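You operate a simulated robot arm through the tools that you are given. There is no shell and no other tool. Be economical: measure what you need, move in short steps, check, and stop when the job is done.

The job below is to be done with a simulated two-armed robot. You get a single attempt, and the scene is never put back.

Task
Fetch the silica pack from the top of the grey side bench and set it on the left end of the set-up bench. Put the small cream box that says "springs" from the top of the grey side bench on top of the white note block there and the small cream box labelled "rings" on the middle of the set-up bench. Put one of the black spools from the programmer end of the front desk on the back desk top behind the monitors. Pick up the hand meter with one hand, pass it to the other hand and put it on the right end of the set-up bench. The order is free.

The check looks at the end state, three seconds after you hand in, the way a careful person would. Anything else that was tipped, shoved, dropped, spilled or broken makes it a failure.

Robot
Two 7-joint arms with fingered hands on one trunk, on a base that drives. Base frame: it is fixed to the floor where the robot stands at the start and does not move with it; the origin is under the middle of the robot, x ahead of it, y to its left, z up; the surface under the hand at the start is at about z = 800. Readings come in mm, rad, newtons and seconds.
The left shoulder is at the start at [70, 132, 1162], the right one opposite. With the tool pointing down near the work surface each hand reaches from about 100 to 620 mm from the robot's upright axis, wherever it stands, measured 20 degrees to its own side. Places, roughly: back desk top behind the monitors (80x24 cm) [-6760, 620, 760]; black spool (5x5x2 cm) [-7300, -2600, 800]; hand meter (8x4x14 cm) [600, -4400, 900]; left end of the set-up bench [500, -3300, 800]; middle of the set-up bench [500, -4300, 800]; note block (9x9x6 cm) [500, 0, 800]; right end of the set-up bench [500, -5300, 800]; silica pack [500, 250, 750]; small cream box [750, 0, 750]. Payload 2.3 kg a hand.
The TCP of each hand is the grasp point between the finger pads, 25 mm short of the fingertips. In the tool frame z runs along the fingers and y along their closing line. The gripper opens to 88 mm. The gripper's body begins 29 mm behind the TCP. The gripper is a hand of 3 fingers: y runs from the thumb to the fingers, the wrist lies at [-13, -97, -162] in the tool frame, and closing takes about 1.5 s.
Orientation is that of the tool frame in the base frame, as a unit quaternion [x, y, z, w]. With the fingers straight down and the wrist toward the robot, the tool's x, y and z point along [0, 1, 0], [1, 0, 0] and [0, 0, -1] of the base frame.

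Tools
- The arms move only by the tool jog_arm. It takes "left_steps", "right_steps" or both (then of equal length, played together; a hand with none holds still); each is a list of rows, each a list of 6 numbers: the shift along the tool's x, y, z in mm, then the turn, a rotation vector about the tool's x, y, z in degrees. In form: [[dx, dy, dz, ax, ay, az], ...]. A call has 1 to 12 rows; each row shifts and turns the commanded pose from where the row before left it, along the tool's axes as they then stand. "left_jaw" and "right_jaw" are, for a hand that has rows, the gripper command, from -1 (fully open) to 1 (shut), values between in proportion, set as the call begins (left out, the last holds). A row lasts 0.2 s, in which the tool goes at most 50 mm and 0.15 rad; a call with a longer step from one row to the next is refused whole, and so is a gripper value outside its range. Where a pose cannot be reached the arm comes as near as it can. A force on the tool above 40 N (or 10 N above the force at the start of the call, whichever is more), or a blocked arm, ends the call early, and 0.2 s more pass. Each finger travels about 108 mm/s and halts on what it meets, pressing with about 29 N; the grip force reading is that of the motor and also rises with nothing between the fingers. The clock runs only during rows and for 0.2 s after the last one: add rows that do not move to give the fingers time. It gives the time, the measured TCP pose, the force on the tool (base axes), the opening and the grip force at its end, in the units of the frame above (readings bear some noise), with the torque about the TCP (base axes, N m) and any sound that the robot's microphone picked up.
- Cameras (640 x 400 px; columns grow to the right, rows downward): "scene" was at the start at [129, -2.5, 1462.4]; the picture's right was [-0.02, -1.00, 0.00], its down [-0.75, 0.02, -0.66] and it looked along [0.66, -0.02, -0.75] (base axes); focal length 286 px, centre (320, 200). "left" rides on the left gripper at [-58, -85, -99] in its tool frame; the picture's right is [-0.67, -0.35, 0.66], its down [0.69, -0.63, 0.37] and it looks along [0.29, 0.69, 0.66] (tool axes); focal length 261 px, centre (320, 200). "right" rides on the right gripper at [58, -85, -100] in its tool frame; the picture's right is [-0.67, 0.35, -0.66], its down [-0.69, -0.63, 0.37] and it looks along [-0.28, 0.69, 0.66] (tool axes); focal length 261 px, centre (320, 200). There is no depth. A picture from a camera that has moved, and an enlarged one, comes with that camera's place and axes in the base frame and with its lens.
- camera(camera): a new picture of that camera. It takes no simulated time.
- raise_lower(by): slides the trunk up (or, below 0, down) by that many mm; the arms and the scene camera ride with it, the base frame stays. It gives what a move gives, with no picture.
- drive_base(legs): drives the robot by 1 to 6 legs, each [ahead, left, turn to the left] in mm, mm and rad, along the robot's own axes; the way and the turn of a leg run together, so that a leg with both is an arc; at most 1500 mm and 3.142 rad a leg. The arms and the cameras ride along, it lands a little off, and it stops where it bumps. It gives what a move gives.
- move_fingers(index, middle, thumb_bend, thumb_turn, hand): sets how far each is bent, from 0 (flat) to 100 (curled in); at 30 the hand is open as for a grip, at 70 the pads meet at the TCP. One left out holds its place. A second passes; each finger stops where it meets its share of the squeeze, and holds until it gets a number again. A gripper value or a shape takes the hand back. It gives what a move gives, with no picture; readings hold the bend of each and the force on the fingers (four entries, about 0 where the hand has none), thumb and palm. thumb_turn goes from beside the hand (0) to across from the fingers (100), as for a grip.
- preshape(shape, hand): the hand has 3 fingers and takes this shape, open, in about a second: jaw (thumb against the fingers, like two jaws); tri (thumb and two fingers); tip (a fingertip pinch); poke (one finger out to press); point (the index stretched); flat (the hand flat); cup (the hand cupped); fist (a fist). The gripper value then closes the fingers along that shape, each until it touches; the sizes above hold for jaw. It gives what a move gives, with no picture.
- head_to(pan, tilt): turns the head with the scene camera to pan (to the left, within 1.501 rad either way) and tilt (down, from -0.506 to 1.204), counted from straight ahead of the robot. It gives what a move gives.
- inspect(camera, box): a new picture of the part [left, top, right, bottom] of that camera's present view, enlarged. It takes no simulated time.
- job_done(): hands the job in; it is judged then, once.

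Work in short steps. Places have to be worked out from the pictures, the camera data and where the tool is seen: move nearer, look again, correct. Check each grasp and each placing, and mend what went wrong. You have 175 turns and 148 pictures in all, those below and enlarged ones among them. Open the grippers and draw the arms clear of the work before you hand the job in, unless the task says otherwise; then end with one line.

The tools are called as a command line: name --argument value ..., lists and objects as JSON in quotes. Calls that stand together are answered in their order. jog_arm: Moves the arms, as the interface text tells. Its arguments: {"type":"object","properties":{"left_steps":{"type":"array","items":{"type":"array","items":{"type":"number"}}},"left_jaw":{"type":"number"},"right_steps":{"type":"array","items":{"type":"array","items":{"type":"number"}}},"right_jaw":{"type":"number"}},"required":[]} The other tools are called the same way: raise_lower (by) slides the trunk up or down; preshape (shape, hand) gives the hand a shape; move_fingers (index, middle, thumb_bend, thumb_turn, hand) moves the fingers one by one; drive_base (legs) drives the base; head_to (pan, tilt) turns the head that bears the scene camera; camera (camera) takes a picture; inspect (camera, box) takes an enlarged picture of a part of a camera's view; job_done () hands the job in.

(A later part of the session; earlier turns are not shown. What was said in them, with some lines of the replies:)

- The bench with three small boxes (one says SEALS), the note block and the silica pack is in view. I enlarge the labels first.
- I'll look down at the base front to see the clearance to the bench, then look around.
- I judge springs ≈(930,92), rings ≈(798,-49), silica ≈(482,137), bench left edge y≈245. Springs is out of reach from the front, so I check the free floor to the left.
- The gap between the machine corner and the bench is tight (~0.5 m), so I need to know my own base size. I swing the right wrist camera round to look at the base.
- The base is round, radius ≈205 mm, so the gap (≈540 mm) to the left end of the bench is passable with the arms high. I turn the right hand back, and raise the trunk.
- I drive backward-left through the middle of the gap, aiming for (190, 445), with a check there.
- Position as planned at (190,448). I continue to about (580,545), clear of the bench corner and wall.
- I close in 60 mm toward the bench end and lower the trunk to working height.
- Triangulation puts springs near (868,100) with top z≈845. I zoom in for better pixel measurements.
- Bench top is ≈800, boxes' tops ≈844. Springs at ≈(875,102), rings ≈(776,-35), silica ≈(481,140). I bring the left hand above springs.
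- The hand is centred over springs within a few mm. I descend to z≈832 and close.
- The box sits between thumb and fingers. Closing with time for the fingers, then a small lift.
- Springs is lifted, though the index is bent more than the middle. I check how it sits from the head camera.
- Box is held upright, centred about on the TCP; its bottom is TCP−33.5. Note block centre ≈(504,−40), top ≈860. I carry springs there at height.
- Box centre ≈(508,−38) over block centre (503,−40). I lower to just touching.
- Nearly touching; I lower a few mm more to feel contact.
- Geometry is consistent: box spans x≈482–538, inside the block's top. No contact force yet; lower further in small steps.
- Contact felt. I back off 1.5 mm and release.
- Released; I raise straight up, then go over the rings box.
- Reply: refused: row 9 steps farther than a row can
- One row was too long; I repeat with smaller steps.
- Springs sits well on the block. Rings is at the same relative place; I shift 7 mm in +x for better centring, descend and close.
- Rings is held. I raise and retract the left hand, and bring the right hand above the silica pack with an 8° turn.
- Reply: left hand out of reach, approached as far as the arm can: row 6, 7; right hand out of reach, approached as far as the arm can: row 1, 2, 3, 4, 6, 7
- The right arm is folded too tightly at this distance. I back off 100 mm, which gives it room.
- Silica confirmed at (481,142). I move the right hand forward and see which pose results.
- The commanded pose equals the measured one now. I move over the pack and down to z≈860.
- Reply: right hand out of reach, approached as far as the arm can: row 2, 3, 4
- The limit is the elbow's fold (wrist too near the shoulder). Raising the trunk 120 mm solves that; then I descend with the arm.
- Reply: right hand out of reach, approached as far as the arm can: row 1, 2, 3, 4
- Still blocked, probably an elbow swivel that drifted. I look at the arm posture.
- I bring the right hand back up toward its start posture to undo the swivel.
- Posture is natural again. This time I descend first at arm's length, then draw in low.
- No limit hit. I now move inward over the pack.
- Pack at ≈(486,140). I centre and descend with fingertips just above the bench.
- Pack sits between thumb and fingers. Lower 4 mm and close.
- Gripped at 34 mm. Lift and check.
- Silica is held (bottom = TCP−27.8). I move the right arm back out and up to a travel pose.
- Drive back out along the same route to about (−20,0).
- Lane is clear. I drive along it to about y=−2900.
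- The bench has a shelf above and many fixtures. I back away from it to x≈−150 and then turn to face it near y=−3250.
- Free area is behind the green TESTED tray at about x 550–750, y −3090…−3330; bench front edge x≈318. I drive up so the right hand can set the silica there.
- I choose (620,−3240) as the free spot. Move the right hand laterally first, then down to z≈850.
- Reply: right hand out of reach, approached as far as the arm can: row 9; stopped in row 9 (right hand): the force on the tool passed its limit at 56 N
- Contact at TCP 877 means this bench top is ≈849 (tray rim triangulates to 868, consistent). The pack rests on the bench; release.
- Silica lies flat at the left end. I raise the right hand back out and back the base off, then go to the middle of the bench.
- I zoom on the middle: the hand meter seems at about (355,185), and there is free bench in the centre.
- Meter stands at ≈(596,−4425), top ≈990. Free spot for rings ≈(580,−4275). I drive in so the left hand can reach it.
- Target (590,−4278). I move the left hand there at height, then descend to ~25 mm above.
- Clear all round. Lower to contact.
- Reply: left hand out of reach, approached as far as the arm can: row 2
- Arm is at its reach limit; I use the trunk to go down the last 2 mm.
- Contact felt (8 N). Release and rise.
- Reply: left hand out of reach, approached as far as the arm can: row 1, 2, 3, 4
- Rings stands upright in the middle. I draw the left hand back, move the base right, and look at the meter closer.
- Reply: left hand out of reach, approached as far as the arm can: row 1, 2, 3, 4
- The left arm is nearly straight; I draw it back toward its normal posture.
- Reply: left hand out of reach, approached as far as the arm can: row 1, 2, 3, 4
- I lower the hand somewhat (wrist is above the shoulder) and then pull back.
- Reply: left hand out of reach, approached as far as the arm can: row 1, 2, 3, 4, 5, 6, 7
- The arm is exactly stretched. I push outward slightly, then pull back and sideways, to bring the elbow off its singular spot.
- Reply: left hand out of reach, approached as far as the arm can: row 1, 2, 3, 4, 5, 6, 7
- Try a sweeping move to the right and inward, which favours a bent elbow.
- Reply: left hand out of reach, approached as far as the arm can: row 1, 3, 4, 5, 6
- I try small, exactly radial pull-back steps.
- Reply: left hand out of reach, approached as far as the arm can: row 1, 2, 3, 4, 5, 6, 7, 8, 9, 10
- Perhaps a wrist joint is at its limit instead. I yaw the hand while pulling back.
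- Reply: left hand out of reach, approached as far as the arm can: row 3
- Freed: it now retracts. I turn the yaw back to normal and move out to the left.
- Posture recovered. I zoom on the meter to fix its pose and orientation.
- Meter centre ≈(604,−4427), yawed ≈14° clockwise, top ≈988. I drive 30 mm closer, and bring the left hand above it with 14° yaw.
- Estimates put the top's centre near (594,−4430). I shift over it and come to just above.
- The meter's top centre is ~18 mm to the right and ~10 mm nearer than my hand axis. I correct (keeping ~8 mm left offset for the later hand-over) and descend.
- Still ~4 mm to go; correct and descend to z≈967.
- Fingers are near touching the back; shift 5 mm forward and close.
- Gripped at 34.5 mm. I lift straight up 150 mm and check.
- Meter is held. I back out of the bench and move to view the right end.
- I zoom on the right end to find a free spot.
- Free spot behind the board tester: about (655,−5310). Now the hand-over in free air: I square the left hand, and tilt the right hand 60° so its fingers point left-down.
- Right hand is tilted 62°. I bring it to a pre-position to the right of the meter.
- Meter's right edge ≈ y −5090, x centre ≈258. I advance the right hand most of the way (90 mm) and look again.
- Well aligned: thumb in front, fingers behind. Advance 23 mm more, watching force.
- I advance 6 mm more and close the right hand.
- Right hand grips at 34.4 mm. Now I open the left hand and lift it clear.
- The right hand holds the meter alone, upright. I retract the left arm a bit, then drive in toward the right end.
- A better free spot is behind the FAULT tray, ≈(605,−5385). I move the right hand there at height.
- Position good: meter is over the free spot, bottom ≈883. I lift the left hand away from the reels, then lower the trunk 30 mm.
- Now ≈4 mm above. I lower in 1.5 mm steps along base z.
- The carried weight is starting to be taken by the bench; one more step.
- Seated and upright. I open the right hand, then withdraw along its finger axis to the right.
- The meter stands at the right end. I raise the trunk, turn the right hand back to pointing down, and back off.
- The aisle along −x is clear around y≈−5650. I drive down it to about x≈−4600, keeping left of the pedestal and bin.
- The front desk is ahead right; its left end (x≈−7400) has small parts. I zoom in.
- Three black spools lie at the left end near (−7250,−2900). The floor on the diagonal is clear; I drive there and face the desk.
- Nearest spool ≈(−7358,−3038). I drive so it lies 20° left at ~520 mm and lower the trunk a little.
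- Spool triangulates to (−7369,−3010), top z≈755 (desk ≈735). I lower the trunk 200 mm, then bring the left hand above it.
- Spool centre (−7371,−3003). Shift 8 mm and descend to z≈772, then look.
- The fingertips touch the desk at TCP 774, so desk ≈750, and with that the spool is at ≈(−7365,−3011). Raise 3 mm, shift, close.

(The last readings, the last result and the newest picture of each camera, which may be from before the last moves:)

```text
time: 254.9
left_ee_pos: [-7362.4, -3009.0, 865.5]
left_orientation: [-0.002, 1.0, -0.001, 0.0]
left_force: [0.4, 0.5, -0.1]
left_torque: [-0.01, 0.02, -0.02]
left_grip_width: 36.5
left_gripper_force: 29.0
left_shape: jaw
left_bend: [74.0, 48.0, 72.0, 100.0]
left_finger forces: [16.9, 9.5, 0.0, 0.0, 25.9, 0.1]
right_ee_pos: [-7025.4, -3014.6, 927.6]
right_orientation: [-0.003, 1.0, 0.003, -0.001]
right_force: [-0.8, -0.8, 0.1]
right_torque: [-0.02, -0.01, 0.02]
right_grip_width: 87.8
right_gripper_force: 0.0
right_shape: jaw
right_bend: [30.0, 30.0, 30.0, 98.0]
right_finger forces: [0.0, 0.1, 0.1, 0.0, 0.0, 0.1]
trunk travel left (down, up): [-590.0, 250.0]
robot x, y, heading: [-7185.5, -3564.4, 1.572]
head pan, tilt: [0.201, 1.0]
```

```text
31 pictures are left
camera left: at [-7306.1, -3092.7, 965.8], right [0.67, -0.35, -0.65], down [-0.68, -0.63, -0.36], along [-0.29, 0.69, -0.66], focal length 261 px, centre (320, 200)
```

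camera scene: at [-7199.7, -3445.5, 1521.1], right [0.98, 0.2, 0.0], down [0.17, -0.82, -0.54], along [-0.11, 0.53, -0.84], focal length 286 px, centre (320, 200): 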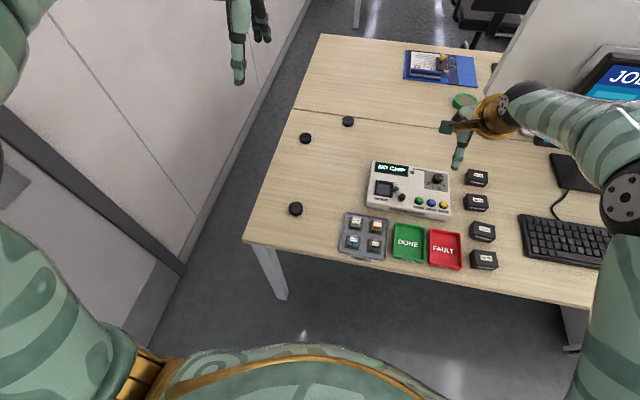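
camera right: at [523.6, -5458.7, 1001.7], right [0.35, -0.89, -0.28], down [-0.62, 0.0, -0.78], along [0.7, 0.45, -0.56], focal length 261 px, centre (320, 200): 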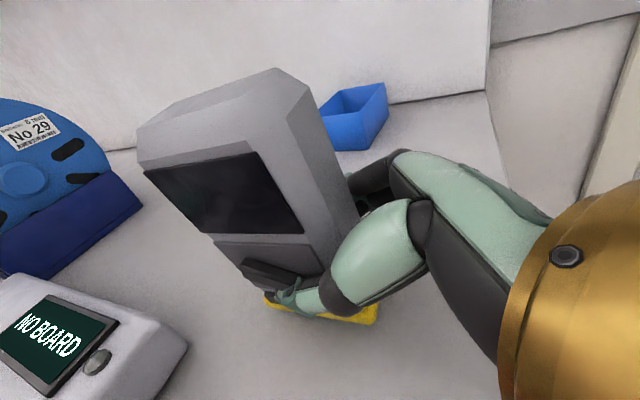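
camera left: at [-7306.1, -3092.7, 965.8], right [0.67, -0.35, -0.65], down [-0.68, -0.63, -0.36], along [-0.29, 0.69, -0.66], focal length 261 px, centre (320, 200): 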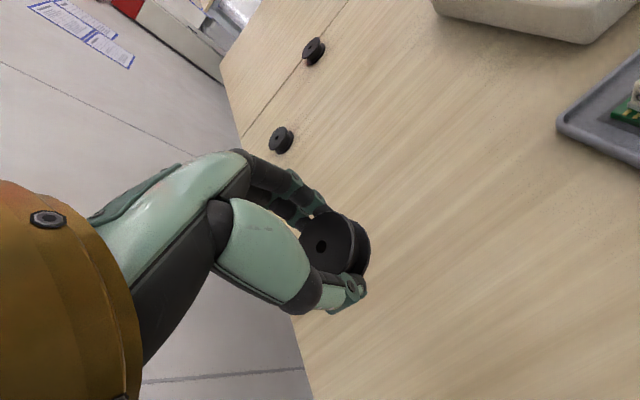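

Spool is held flat (bottom = TCP−26.5). I raise, back off and go round the right side of the desks to see the back desk.

raise_lower --by 200

jog_arm --left_steps '[[0, 0, -40, 0, 0, 0], [0, 0, -40, 0, 0, 0], [0, 0, 0, 0, 0, 0]]'

drive_base --legs '[[-350, 0, 0], [0, -1450, 0], [0, -550, 0]]'

head_to --pan -0.1 --tilt 0.3

camera --camera "scene"

```text
time: 257.1
left_ee_pos: [-7363.6, -3009.3, 1067.2]
left_orientation: [-0.002, 1.0, -0.001, 0.0]
left_force: [-0.3, -0.6, 0.4]
left_torque: [0.0, -0.01, -0.01]
left_grip_width: 36.2
left_gripper_force: 29.3
left_shape: jaw
left_bend: [74.0, 48.0, 72.0, 100.0]
left_finger forces: [17.0, 9.5, 0.0, 0.0, 25.9, 0.1]
right_ee_pos: [-7025.2, -3015.5, 1129.0]
right_orientation: [-0.003, 1.0, 0.004, -0.002]
right_force: [0.2, 0.4, 0.1]
right_torque: [-0.03, 0.02, 0.0]
right_grip_width: 87.5
right_gripper_force: 0.0
right_shape: jaw
right_bend: [30.0, 30.0, 30.0, 98.0]
right_finger forces: [0.1, 0.0, 0.0, 0.1, 0.0, 0.1]
trunk travel left (down, up): [-790.0, 50.0]
robot x, y, heading: [-7184.2, -3565.4, 1.57]
head pan, tilt: [0.201, 1.0]
```

```text
time: 257.9
left_ee_pos: [-7366.0, -3006.4, 1146.5]
left_orientation: [-0.001, 1.0, -0.001, 0.0]
left_force: [0.0, -0.1, -0.2]
left_torque: [0.02, 0.01, 0.03]
left_grip_width: 36.4
left_gripper_force: 28.8
left_shape: jaw
left_bend: [74.0, 48.0, 72.0, 100.0]
left_finger forces: [16.8, 9.7, 0.1, 0.0, 25.9, 0.0]
right_ee_pos: [-7023.7, -3014.2, 1131.1]
right_orientation: [-0.003, 1.0, 0.004, -0.001]
right_force: [-0.1, -0.3, -0.5]
right_torque: [-0.01, -0.01, 0.01]
right_grip_width: 87.5
right_gripper_force: 0.1
right_shape: jaw
right_bend: [30.0, 30.0, 30.0, 98.0]
right_finger forces: [0.1, 0.1, 0.0, 0.0, 0.1, 0.0]
trunk travel left (down, up): [-790.0, 50.0]
robot x, y, heading: [-7188.0, -3564.3, 1.577]
head pan, tilt: [0.201, 1.0]
```

```text
time: 269.7
left_ee_pos: [-5356.5, -3363.7, 1145.6]
left_orientation: [0.006, 1.0, -0.001, 0.001]
left_force: [0.2, 0.0, 0.5]
left_torque: [-0.01, -0.03, -0.02]
left_grip_width: 36.5
left_gripper_force: 28.9
left_shape: jaw
left_bend: [74.0, 48.0, 72.0, 100.0]
left_finger forces: [16.9, 9.6, 0.0, 0.0, 25.9, 0.1]
right_ee_pos: [-5015.2, -3377.8, 1130.0]
right_orientation: [0.006, 1.0, 0.004, 0.0]
right_force: [0.2, -0.4, 0.2]
right_torque: [0.04, 0.0, -0.01]
right_grip_width: 87.7
right_gripper_force: 0.1
right_shape: jaw
right_bend: [30.0, 30.0, 30.0, 98.0]
right_finger forces: [0.0, 0.0, 0.1, 0.0, 0.1, 0.0]
trunk travel left (down, up): [-790.0, 50.0]
robot x, y, heading: [-5181.5, -3926.4, 1.551]
head pan, tilt: [0.201, 1.0]
```

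```text
time: 270.8
left_ee_pos: [-5353.5, -3365.2, 1144.7]
left_orientation: [0.007, 1.0, -0.001, 0.0]
left_force: [-0.1, 0.0, -1.1]
left_torque: [0.02, 0.04, 0.0]
left_grip_width: 36.4
left_gripper_force: 29.1
left_shape: jaw
left_bend: [74.0, 48.0, 72.0, 100.0]
left_finger forces: [16.9, 9.7, 0.0, 0.0, 25.9, 0.0]
right_ee_pos: [-5013.9, -3378.5, 1128.6]
right_orientation: [0.005, 1.0, 0.003, 0.0]
right_force: [0.3, 0.6, 0.4]
right_torque: [-0.02, 0.01, -0.01]
right_grip_width: 87.7
right_gripper_force: 0.0
right_shape: jaw
right_bend: [30.0, 30.0, 30.0, 98.0]
right_finger forces: [0.1, 0.0, 0.0, 0.0, 0.0, 0.1]
trunk travel left (down, up): [-790.0, 50.0]
robot x, y, heading: [-5179.4, -3923.1, 1.556]
head pan, tilt: [-0.099, 0.3]
```

```text
30 pictures are left
camera scene: at [-5171.9, -3781.6, 1580.5], right [0.99, -0.11, 0.0], down [-0.03, -0.29, -0.95], along [0.11, 0.95, -0.3], focal length 286 px, centre (320, 200)
```

scene: 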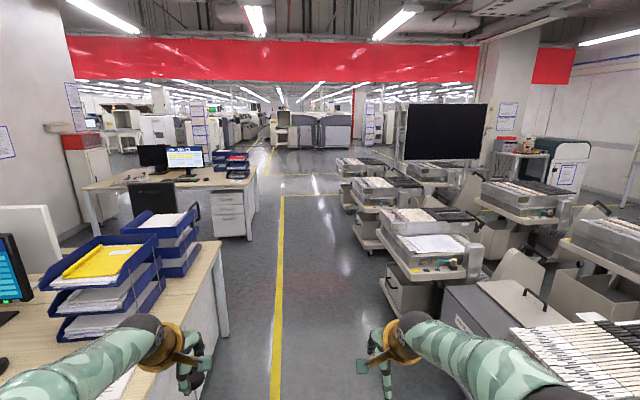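

The corridor at x≈−5050 is clear. I drive up it to y≈1200 and look left at the back desk.

drive_base --legs '[[1300, -120, 0.01], [1300, 0, 0], [1300, 0, 0], [1250, 0, 0]]'

head_to --pan 1.45 --tilt 0.35

camera --camera "scene"

```text
time: 295.7
left_ee_pos: [-5040.7, 1812.9, 1145.2]
left_orientation: [0.028, 1.0, -0.001, 0.0]
left_force: [-0.7, 0.1, -0.4]
left_torque: [-0.02, 0.0, 0.04]
left_grip_width: 36.3
left_gripper_force: 28.8
left_shape: jaw
left_bend: [74.0, 48.0, 72.0, 100.0]
left_finger forces: [17.0, 9.7, 0.1, 0.1, 25.9, 0.0]
right_ee_pos: [-4699.9, 1785.3, 1128.9]
right_orientation: [0.026, 1.0, 0.003, -0.002]
right_force: [-0.9, -0.4, 0.6]
right_torque: [0.02, 0.01, 0.0]
right_grip_width: 87.4
right_gripper_force: 0.1
right_shape: jaw
right_bend: [30.0, 30.0, 30.0, 98.0]
right_finger forces: [0.0, 0.1, 0.0, 0.0, 0.0, 0.0]
trunk travel left (down, up): [-790.0, 50.0]
robot x, y, heading: [-4895.9, 1249.5, 1.513]
head pan, tilt: [-0.099, 0.3]
```

```text
time: 297.3
left_ee_pos: [-5040.3, 1815.8, 1145.6]
left_orientation: [0.028, 1.0, -0.001, -0.001]
left_force: [0.1, 0.0, 0.2]
left_torque: [-0.02, -0.01, -0.01]
left_grip_width: 36.2
left_gripper_force: 29.2
left_shape: jaw
left_bend: [74.0, 48.0, 72.0, 100.0]
left_finger forces: [17.0, 9.7, 0.0, 0.0, 25.9, 0.0]
right_ee_pos: [-4701.5, 1786.9, 1129.1]
right_orientation: [0.026, 1.0, 0.004, -0.001]
right_force: [-0.3, -0.9, 0.7]
right_torque: [-0.02, -0.02, 0.02]
right_grip_width: 87.5
right_gripper_force: 0.0
right_shape: jaw
right_bend: [30.0, 30.0, 30.0, 98.0]
right_finger forces: [0.0, 0.0, 0.0, 0.0, 0.0, 0.0]
trunk travel left (down, up): [-790.0, 50.0]
robot x, y, heading: [-4890.5, 1249.9, 1.518]
head pan, tilt: [1.45, 0.351]
```

```text
29 pictures are left
camera scene: at [-4982.1, 1314.7, 1575.9], right [0.18, 0.98, 0.0], down [0.34, -0.06, -0.94], along [-0.92, 0.17, -0.34], focal length 286 px, centre (320, 200)
```

scene: 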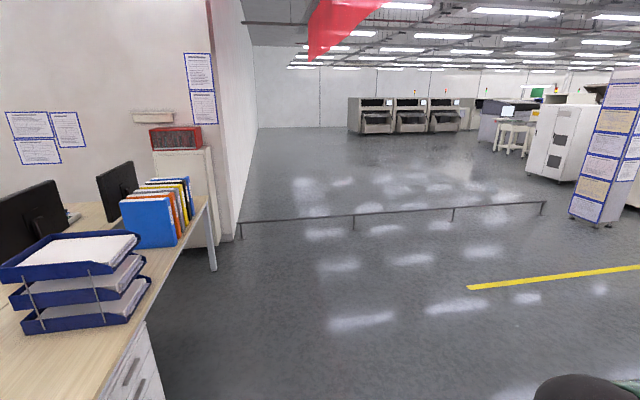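

Free floor behind the back desk; its back edge is y≈785, with binders standing there. I go round behind it, staying back, and turn to face it.

drive_base --legs '[[250, 0, 0], [0, 0, 1.62], [1450, 0, 0], [300, 0, 0], [0, 0, 1.571]]'

head_to --pan 0.0 --tilt 0.6

camera --camera "scene"

```text
time: 315.4
left_ee_pos: [-6432.3, 935.9, 1145.8]
left_orientation: [1.0, 0.021, 0.0, -0.001]
left_force: [0.3, 0.4, 0.9]
left_torque: [-0.03, 0.03, -0.02]
left_grip_width: 35.6
left_gripper_force: 29.3
left_shape: jaw
left_bend: [74.0, 49.0, 73.0, 100.0]
left_finger forces: [16.7, 9.6, 0.0, 0.0, 25.4, 0.0]
right_ee_pos: [-6772.2, 930.8, 1128.4]
right_orientation: [1.0, 0.023, 0.001, 0.004]
right_force: [0.2, 0.2, -0.7]
right_torque: [-0.02, 0.0, 0.0]
right_grip_width: 87.5
right_gripper_force: 0.1
right_shape: jaw
right_bend: [30.0, 30.0, 30.0, 98.0]
right_finger forces: [0.1, 0.0, 0.1, 0.0, 0.0, 0.0]
trunk travel left (down, up): [-790.0, 50.0]
robot x, y, heading: [-6630.2, 1487.0, -1.532]
head pan, tilt: [1.45, 0.351]
```

```text
time: 317.0
left_ee_pos: [-6432.3, 935.6, 1145.9]
left_orientation: [1.0, 0.022, -0.001, -0.002]
left_force: [0.1, -0.7, -0.1]
left_torque: [0.02, -0.03, 0.05]
left_grip_width: 35.7
left_gripper_force: 28.9
left_shape: jaw
left_bend: [74.0, 49.0, 73.0, 100.0]
left_finger forces: [16.8, 9.6, 0.0, 0.0, 25.4, 0.0]
right_ee_pos: [-6773.1, 930.9, 1129.3]
right_orientation: [1.0, 0.022, 0.001, 0.004]
right_force: [0.5, 0.0, 1.1]
right_torque: [0.02, 0.02, 0.01]
right_grip_width: 87.6
right_gripper_force: 0.0
right_shape: jaw
right_bend: [30.0, 30.0, 30.0, 98.0]
right_finger forces: [0.1, 0.0, 0.0, 0.0, 0.0, 0.0]
trunk travel left (down, up): [-790.0, 50.0]
robot x, y, heading: [-6634.3, 1484.2, -1.528]
head pan, tilt: [0.0, 0.6]
```

```text
28 pictures are left
camera scene: at [-6626.7, 1346.0, 1553.1], right [-1.0, -0.04, 0.0], down [-0.02, 0.56, -0.82], along [0.03, -0.82, -0.57], focal length 286 px, centre (320, 200)
```

scene: 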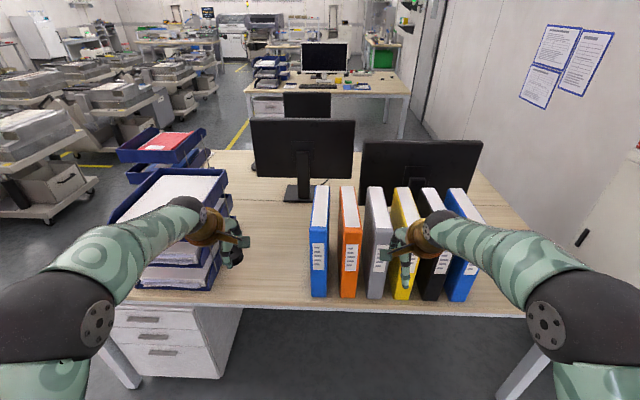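

Binders occupy x −6580…−7050; free strip behind the left monitor at x −6240…−6580. Target (−6470,625). First I raise the right hand (so it clears the binders later), then drive in.

jog_arm --right_steps '[[0, -20, -45, 0, 0, 0], [0, -20, -45, 0, 0, 0], [0, -20, -45, 0, 0, 0], [0, 0, -45, 0, 0, 0], [0, 0, 0, 0, 0, 0]]'

drive_base --legs '[[0, 0, -0.043], [370, 0, 0]]'

head_to --pan 0.2 --tilt 1.0

camera --camera "scene"

camera --camera "left"

```text
time: 318.2
left_ee_pos: [-6431.9, 935.9, 1144.7]
left_orientation: [1.0, 0.021, 0.0, 0.0]
left_force: [0.2, -0.5, -0.5]
left_torque: [-0.03, 0.02, -0.03]
left_grip_width: 35.4
left_gripper_force: 28.4
left_shape: jaw
left_bend: [74.0, 49.0, 73.0, 100.0]
left_finger forces: [16.6, 9.5, 0.0, 0.0, 25.4, 0.0]
right_ee_pos: [-6775.8, 992.2, 1310.6]
right_orientation: [1.0, 0.023, 0.001, 0.003]
right_force: [0.6, 0.1, 0.2]
right_torque: [0.01, 0.0, 0.01]
right_grip_width: 87.6
right_gripper_force: 0.0
right_shape: jaw
right_bend: [30.0, 30.0, 30.0, 98.0]
right_finger forces: [0.0, 0.0, 0.1, 0.1, 0.0, 0.1]
trunk travel left (down, up): [-790.0, 50.0]
robot x, y, heading: [-6635.4, 1486.7, -1.53]
head pan, tilt: [0.0, 0.6]
```

```text
time: 321.0
left_ee_pos: [-6457.2, 554.4, 1146.9]
left_orientation: [1.0, -0.001, 0.0, 0.0]
left_force: [0.8, 0.1, -0.1]
left_torque: [0.03, 0.0, -0.03]
left_grip_width: 35.6
left_gripper_force: 28.7
left_shape: jaw
left_bend: [74.0, 49.0, 73.0, 100.0]
left_finger forces: [16.7, 9.5, 0.0, 0.0, 25.4, 0.1]
right_ee_pos: [-6799.5, 626.4, 1310.4]
right_orientation: [1.0, 0.0, 0.002, 0.004]
right_force: [0.0, -0.9, -0.4]
right_torque: [-0.01, 0.0, -0.03]
right_grip_width: 87.7
right_gripper_force: 0.0
right_shape: jaw
right_bend: [30.0, 30.0, 30.0, 98.0]
right_finger forces: [0.0, 0.0, 0.1, 0.0, 0.0, 0.1]
trunk travel left (down, up): [-790.0, 50.0]
robot x, y, heading: [-6634.1, 1110.2, -1.576]
head pan, tilt: [0.0, 0.6]
```

```text
time: 321.9
left_ee_pos: [-6457.6, 552.5, 1145.7]
left_orientation: [1.0, -0.001, 0.0, 0.0]
left_force: [-0.3, 0.2, -0.2]
left_torque: [0.04, -0.02, 0.01]
left_grip_width: 35.9
left_gripper_force: 28.9
left_shape: jaw
left_bend: [74.0, 49.0, 73.0, 100.0]
left_finger forces: [16.6, 9.5, 0.0, 0.0, 25.4, 0.0]
right_ee_pos: [-6798.2, 622.8, 1309.6]
right_orientation: [1.0, 0.0, 0.001, 0.004]
right_force: [-0.5, -0.5, -0.3]
right_torque: [0.0, 0.0, 0.02]
right_grip_width: 87.4
right_gripper_force: 0.0
right_shape: jaw
right_bend: [30.0, 30.0, 30.0, 98.0]
right_finger forces: [0.0, 0.0, 0.0, 0.1, 0.0, 0.0]
trunk travel left (down, up): [-790.0, 50.0]
robot x, y, heading: [-6636.3, 1106.4, -1.573]
head pan, tilt: [0.201, 1.0]
```

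```text
27 pictures are left
camera scene: at [-6620.3, 989.4, 1521.1], right [-0.98, -0.2, 0.0], down [-0.16, 0.83, -0.54], along [0.11, -0.53, -0.84], focal length 286 px, centre (320, 200)
```

scene: 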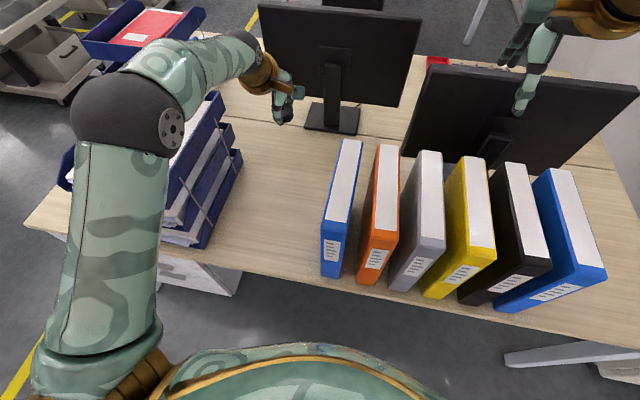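

```text
26 pictures are left
camera left: at [-6515.8, 637.1, 1245.0], right [-0.67, 0.35, -0.65], down [0.69, 0.63, -0.36], along [0.28, -0.69, -0.66], focal length 261 px, centre (320, 200)
```

left: 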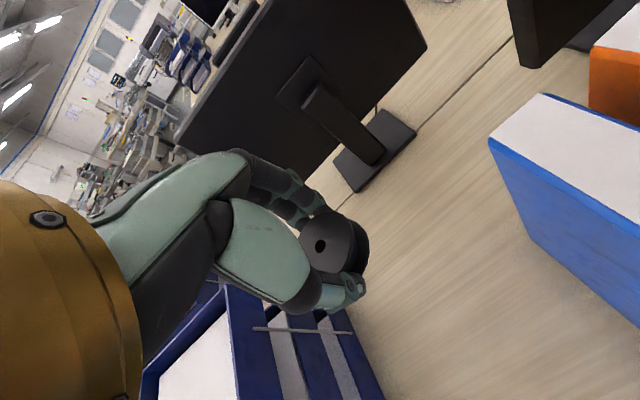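

The gap between trays (x≈−6245) and binders (x≈−6572) is free. I lower the trunk and move the spool to (−6430,620), down to near the desk.

raise_lower --by -200

jog_arm --left_steps '[[10, -25, 0, 0, 0, 0], [10, -25, 10, 0, 0, 0], [7, -17, 20, 0, 0, 0], [0, 0, 40, 0, 0, 0], [0, 0, 40, 0, 0, 0], [0, 0, 40, 0, 0, 0], [0, 0, 0, 0, 0, 0]]'

camera --camera "left"

camera --camera "scene"

```text
time: 324.0
left_ee_pos: [-6457.6, 551.5, 944.9]
left_orientation: [1.0, -0.001, 0.0, -0.002]
left_force: [0.8, 0.0, 0.6]
left_torque: [0.03, -0.01, 0.02]
left_grip_width: 35.6
left_gripper_force: 28.7
left_shape: jaw
left_bend: [74.0, 49.0, 73.0, 100.0]
left_finger forces: [16.6, 9.4, 0.0, 0.0, 25.4, 0.1]
right_ee_pos: [-6799.1, 622.8, 1109.0]
right_orientation: [1.0, 0.0, 0.002, 0.004]
right_force: [0.2, 0.5, 0.0]
right_torque: [0.03, -0.02, -0.01]
right_grip_width: 87.5
right_gripper_force: 0.1
right_shape: jaw
right_bend: [30.0, 30.0, 30.0, 98.0]
right_finger forces: [0.0, 0.1, 0.0, 0.0, 0.0, 0.0]
trunk travel left (down, up): [-590.0, 250.0]
robot x, y, heading: [-6636.9, 1109.8, -1.575]
head pan, tilt: [0.201, 1.0]
```

```text
time: 325.6
left_ee_pos: [-6431.8, 619.4, 794.0]
left_orientation: [1.0, -0.001, 0.001, -0.001]
left_force: [0.1, -0.4, -1.2]
left_torque: [0.01, 0.01, -0.01]
left_grip_width: 35.4
left_gripper_force: 29.0
left_shape: jaw
left_bend: [74.0, 49.0, 73.0, 100.0]
left_finger forces: [16.3, 10.9, 0.0, 0.0, 25.2, 0.1]
right_ee_pos: [-6799.7, 624.8, 1110.4]
right_orientation: [1.0, 0.0, 0.003, 0.004]
right_force: [0.1, -0.3, 0.7]
right_torque: [0.03, 0.04, -0.01]
right_grip_width: 87.9
right_gripper_force: 0.0
right_shape: jaw
right_bend: [30.0, 30.0, 30.0, 98.0]
right_finger forces: [0.0, 0.0, 0.0, 0.0, 0.0, 0.0]
trunk travel left (down, up): [-590.0, 250.0]
robot x, y, heading: [-6632.2, 1110.3, -1.571]
head pan, tilt: [0.201, 1.0]
```

```text
25 pictures are left
camera left: at [-6490.5, 705.6, 893.7], right [-0.67, 0.35, -0.65], down [0.69, 0.63, -0.37], along [0.28, -0.69, -0.66], focal length 261 px, centre (320, 200)
```

left: 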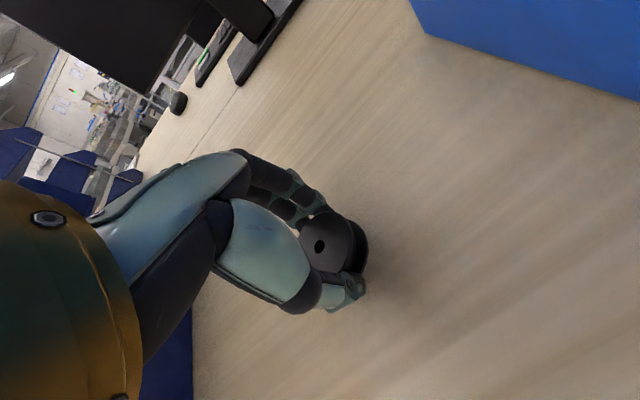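

```text
24 pictures are left
camera scene: at [-6620.4, 990.6, 1321.1], right [-0.98, -0.2, 0.0], down [-0.17, 0.83, -0.54], along [0.11, -0.53, -0.84], focal length 286 px, centre (320, 200)
```

scene: 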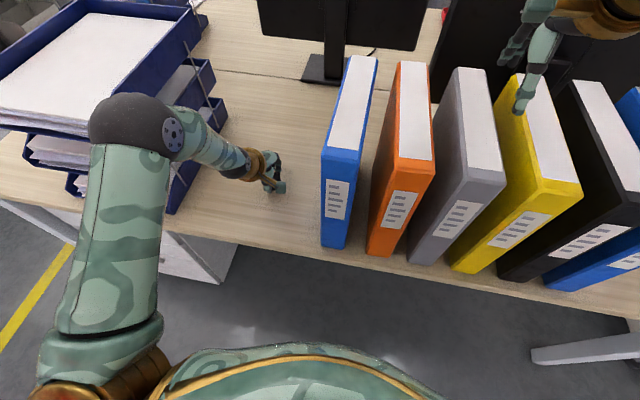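

Clear. I lower in small steps to contact.

jog_arm --left_steps '[[0, 0, 10, 0, 0, 0], [0, 0, 4, 0, 0, 0], [0, 0, 0, 0, 0, 0]]'

jog_arm --left_steps '[[0, 0, 2, 0, 0, 0], [0, 0, 0, 0, 0, 0]]'

jog_arm --left_steps '[[0, 0, 2, 0, 0, 0], [0, 0, 0, 0, 0, 0]]'

```text
time: 326.4
left_ee_pos: [-6430.9, 619.7, 780.9]
left_orientation: [1.0, -0.001, 0.001, -0.001]
left_force: [0.7, -0.4, -0.5]
left_torque: [-0.02, 0.03, 0.0]
left_grip_width: 35.3
left_gripper_force: 29.5
left_shape: jaw
left_bend: [74.0, 49.0, 73.0, 100.0]
left_finger forces: [16.4, 10.9, 0.0, 0.0, 25.4, 0.0]
right_ee_pos: [-6798.8, 623.5, 1109.6]
right_orientation: [1.0, 0.0, 0.002, 0.004]
right_force: [1.1, -0.9, 0.4]
right_torque: [0.0, -0.01, -0.02]
right_grip_width: 87.8
right_gripper_force: 0.0
right_shape: jaw
right_bend: [30.0, 30.0, 30.0, 98.0]
right_finger forces: [0.0, 0.0, 0.0, 0.0, 0.1, 0.0]
trunk travel left (down, up): [-590.0, 250.0]
robot x, y, heading: [-6639.5, 1106.6, -1.577]
head pan, tilt: [0.201, 1.0]
```

```text
time: 327.0
left_ee_pos: [-6431.5, 618.1, 778.2]
left_orientation: [1.0, -0.001, 0.001, -0.001]
left_force: [-0.4, -0.8, 0.1]
left_torque: [-0.01, 0.03, -0.01]
left_grip_width: 35.6
left_gripper_force: 28.8
left_shape: jaw
left_bend: [74.0, 49.0, 73.0, 100.0]
left_finger forces: [16.5, 10.8, 0.0, 0.0, 25.3, 0.1]
right_ee_pos: [-6798.7, 623.9, 1110.8]
right_orientation: [1.0, 0.0, 0.001, 0.003]
right_force: [0.2, 0.2, -0.3]
right_torque: [-0.02, -0.02, -0.04]
right_grip_width: 88.1
right_gripper_force: 0.0
right_shape: jaw
right_bend: [30.0, 30.0, 30.0, 98.0]
right_finger forces: [0.1, 0.1, 0.0, 0.1, 0.0, 0.0]
trunk travel left (down, up): [-590.0, 250.0]
robot x, y, heading: [-6636.1, 1109.5, -1.575]
head pan, tilt: [0.201, 1.0]
```

```text
time: 327.6
left_ee_pos: [-6431.2, 619.5, 776.4]
left_orientation: [1.0, -0.001, 0.0, -0.002]
left_force: [-0.4, -0.4, 0.3]
left_torque: [0.0, 0.03, -0.04]
left_grip_width: 35.3
left_gripper_force: 29.0
left_shape: jaw
left_bend: [74.0, 49.0, 73.0, 100.0]
left_finger forces: [16.4, 10.7, 0.0, 0.0, 25.3, 0.0]
right_ee_pos: [-6798.5, 623.1, 1109.5]
right_orientation: [1.0, 0.0, 0.001, 0.004]
right_force: [0.5, 0.0, 0.0]
right_torque: [-0.02, 0.04, -0.05]
right_grip_width: 87.7
right_gripper_force: 0.1
right_shape: jaw
right_bend: [30.0, 30.0, 30.0, 98.0]
right_finger forces: [0.0, 0.0, 0.0, 0.1, 0.0, 0.0]
trunk travel left (down, up): [-590.0, 250.0]
robot x, y, heading: [-6632.2, 1111.8, -1.577]
head pan, tilt: [0.201, 1.0]
```

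One or two mm more until contact shows.

jog_arm --left_steps '[[0, 0, 2, 0, 0, 0], [0, 0, 0, 0, 0, 0]]'

inspect --camera "left" --box '[260, 160, 440, 340]'

```text
time: 328.2
left_ee_pos: [-6431.1, 619.5, 775.9]
left_orientation: [1.0, 0.0, 0.0, 0.0]
left_force: [0.9, -1.3, 0.6]
left_torque: [-0.06, -0.03, 0.02]
left_grip_width: 35.6
left_gripper_force: 29.1
left_shape: jaw
left_bend: [74.0, 49.0, 73.0, 100.0]
left_finger forces: [16.7, 11.5, 0.0, 0.1, 25.3, 0.1]
right_ee_pos: [-6798.6, 624.0, 1110.0]
right_orientation: [1.0, 0.0, 0.001, 0.003]
right_force: [0.7, 0.3, 0.5]
right_torque: [0.01, -0.03, -0.02]
right_grip_width: 87.5
right_gripper_force: 0.1
right_shape: jaw
right_bend: [30.0, 30.0, 30.0, 98.0]
right_finger forces: [0.0, 0.0, 0.0, 0.1, 0.0, 0.1]
trunk travel left (down, up): [-590.0, 250.0]
robot x, y, heading: [-6635.8, 1111.5, -1.574]
head pan, tilt: [0.201, 1.0]
```

```text
2.22 times, centred on (350, 250) of left
camera zoom: at [-6489.7, 704.7, 875.5], right [-0.67, 0.35, -0.66], down [0.69, 0.63, -0.37], along [0.28, -0.69, -0.66], focal length 579 px, centre (253, 89)
```

zoom: 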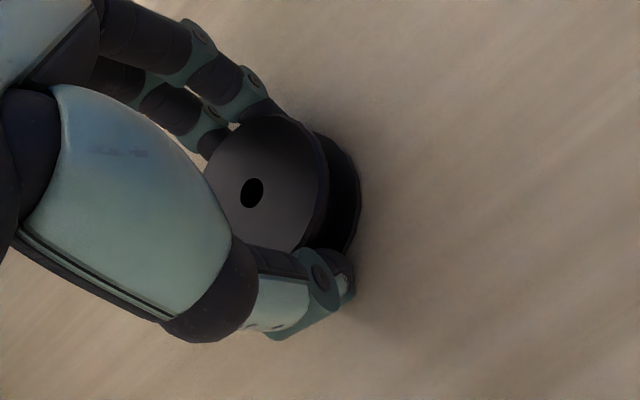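

Contact just begins (measured z lags command). Release and rise.

jog_arm --left_steps '[[0, 0, 0, 0, 0, 0], [0, 0, 0, 0, 0, 0], [0, 0, 0, 0, 0, 0], [0, 0, 0, 0, 0, 0], [0, 0, 0, 0, 0, 0]]' --left_jaw -1

jog_arm --left_steps '[[0, 0, -15, 0, 0, 0], [0, 0, -35, 0, 0, 0], [0, 0, -40, 0, 0, 0], [0, 0, -40, 0, 0, 0], [0, 0, 0, 0, 0, 0]]'

camera --camera "left"

```text
time: 329.4
left_ee_pos: [-6431.7, 618.2, 775.6]
left_orientation: [1.0, -0.001, -0.001, -0.001]
left_force: [-0.2, -0.5, 0.3]
left_torque: [-0.02, -0.02, -0.01]
left_grip_width: 87.7
left_gripper_force: 0.1
left_shape: jaw
left_bend: [30.0, 30.0, 30.0, 98.0]
left_finger forces: [0.1, 0.2, 0.0, 0.1, 0.1, 0.0]
right_ee_pos: [-6799.4, 623.8, 1110.5]
right_orientation: [1.0, 0.0, 0.001, 0.004]
right_force: [-0.8, 0.1, 0.0]
right_torque: [-0.01, 0.0, -0.07]
right_grip_width: 87.5
right_gripper_force: 0.2
right_shape: jaw
right_bend: [30.0, 30.0, 30.0, 98.0]
right_finger forces: [0.1, 0.0, 0.0, 0.0, 0.1, 0.0]
trunk travel left (down, up): [-590.0, 250.0]
robot x, y, heading: [-6633.7, 1109.9, -1.576]
head pan, tilt: [0.201, 1.0]
```

```text
time: 330.6
left_ee_pos: [-6430.8, 619.3, 906.5]
left_orientation: [1.0, -0.001, 0.0, -0.001]
left_force: [0.7, 0.0, 0.0]
left_torque: [-0.01, 0.0, 0.02]
left_grip_width: 87.8
left_gripper_force: 0.2
left_shape: jaw
left_bend: [30.0, 30.0, 30.0, 98.0]
left_finger forces: [0.0, 0.1, 0.0, 0.0, 0.0, 0.0]
right_ee_pos: [-6798.8, 624.8, 1110.8]
right_orientation: [1.0, 0.0, 0.001, 0.004]
right_force: [0.2, 0.4, 0.7]
right_torque: [0.0, -0.03, 0.0]
right_grip_width: 87.6
right_gripper_force: 0.0
right_shape: jaw
right_bend: [30.0, 30.0, 30.0, 98.0]
right_finger forces: [0.0, 0.0, 0.0, 0.1, 0.1, 0.0]
trunk travel left (down, up): [-590.0, 250.0]
robot x, y, heading: [-6634.8, 1108.8, -1.574]
head pan, tilt: [0.201, 1.0]
```

```text
22 pictures are left
camera left: at [-6489.2, 704.4, 1005.4], right [-0.67, 0.35, -0.65], down [0.69, 0.63, -0.36], along [0.28, -0.69, -0.66], focal length 261 px, centre (320, 200)
```

left: 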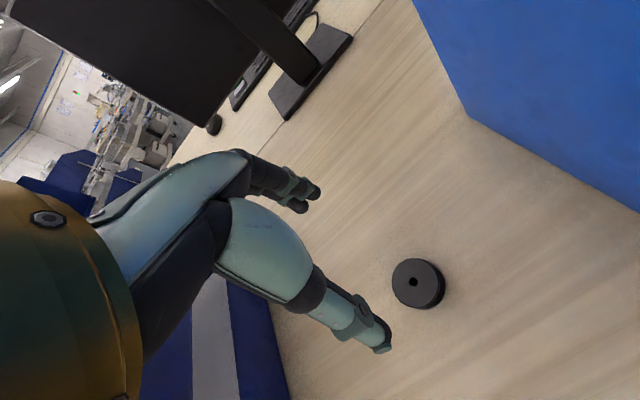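

The spool lies flat behind the monitor. I raise the trunk, back away from the desk and take a last look.

raise_lower --by 200

drive_base --legs '[[-450, 0, 0]]'

head_to --pan 0.0 --tilt 0.65

camera --camera "scene"

```text
time: 332.8
left_ee_pos: [-6431.1, 619.2, 1106.1]
left_orientation: [1.0, 0.0, -0.001, -0.002]
left_force: [0.1, 0.3, 0.9]
left_torque: [0.0, 0.0, 0.01]
left_grip_width: 87.5
left_gripper_force: 0.1
left_shape: jaw
left_bend: [30.0, 30.0, 30.0, 98.0]
left_finger forces: [0.0, 0.0, 0.1, 0.1, 0.1, 0.0]
right_ee_pos: [-6799.5, 623.4, 1309.9]
right_orientation: [1.0, -0.001, 0.001, 0.003]
right_force: [-0.5, -1.0, 0.1]
right_torque: [-0.03, 0.01, -0.02]
right_grip_width: 87.8
right_gripper_force: 0.0
right_shape: jaw
right_bend: [30.0, 30.0, 30.0, 98.0]
right_finger forces: [0.1, 0.0, 0.1, 0.1, 0.0, 0.0]
trunk travel left (down, up): [-790.0, 50.0]
robot x, y, heading: [-6632.7, 1112.2, -1.574]
head pan, tilt: [0.201, 1.0]
```

```text
time: 335.5
left_ee_pos: [-6426.7, 1070.9, 1103.9]
left_orientation: [1.0, 0.002, 0.001, -0.002]
left_force: [-0.5, -0.4, 0.1]
left_torque: [-0.04, 0.01, -0.02]
left_grip_width: 87.6
left_gripper_force: 0.1
left_shape: jaw
left_bend: [30.0, 30.0, 30.0, 98.0]
left_finger forces: [0.0, 0.0, 0.0, 0.0, 0.0, 0.0]
right_ee_pos: [-6794.8, 1072.8, 1309.4]
right_orientation: [1.0, 0.003, 0.002, 0.002]
right_force: [0.4, -0.7, -0.9]
right_torque: [0.01, -0.02, 0.01]
right_grip_width: 87.7
right_gripper_force: 0.1
right_shape: jaw
right_bend: [30.0, 30.0, 30.0, 98.0]
right_finger forces: [0.0, 0.1, 0.0, 0.1, 0.0, 0.1]
trunk travel left (down, up): [-790.0, 50.0]
robot x, y, heading: [-6635.8, 1560.9, -1.566]
head pan, tilt: [0.201, 1.0]
```

```text
time: 336.4
left_ee_pos: [-6428.9, 1074.3, 1105.2]
left_orientation: [1.0, 0.001, 0.0, 0.0]
left_force: [-0.9, 0.4, -1.0]
left_torque: [0.02, -0.01, 0.03]
left_grip_width: 87.5
left_gripper_force: 0.1
left_shape: jaw
left_bend: [30.0, 30.0, 30.0, 98.0]
left_finger forces: [0.0, 0.0, 0.1, 0.0, 0.1, 0.0]
right_ee_pos: [-6796.1, 1075.5, 1310.6]
right_orientation: [1.0, 0.003, 0.001, 0.004]
right_force: [0.0, 0.2, 0.0]
right_torque: [0.01, 0.01, -0.01]
right_grip_width: 87.9
right_gripper_force: 0.1
right_shape: jaw
right_bend: [30.0, 30.0, 30.0, 98.0]
right_finger forces: [0.1, 0.0, 0.0, 0.0, 0.0, 0.1]
trunk travel left (down, up): [-790.0, 50.0]
robot x, y, heading: [-6632.8, 1563.5, -1.571]
head pan, tilt: [0.0, 0.649]
```

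```text
21 pictures are left
camera scene: at [-6633.2, 1425.2, 1548.8], right [-1.0, 0.0, 0.0], down [0.0, 0.61, -0.8], along [0.0, -0.8, -0.61], focal length 286 px, centre (320, 200)
```

scene: 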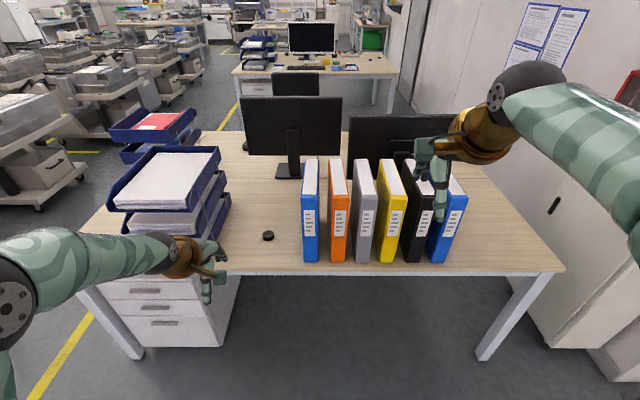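

Spool flat behind the left monitor, binders and trays undisturbed, hands open and clear; all other placings were checked. I hand the job in.

job_done

```text
The job is handed in.
```

All five items are placed and the job is handed in. The silica pack is on the left end of the set-up bench and the rings box is on its middle. The springs box is on the note block. The hand meter was passed from the left hand to the right and stands on the right end. One black spool lies on the back desk behind the monitors.
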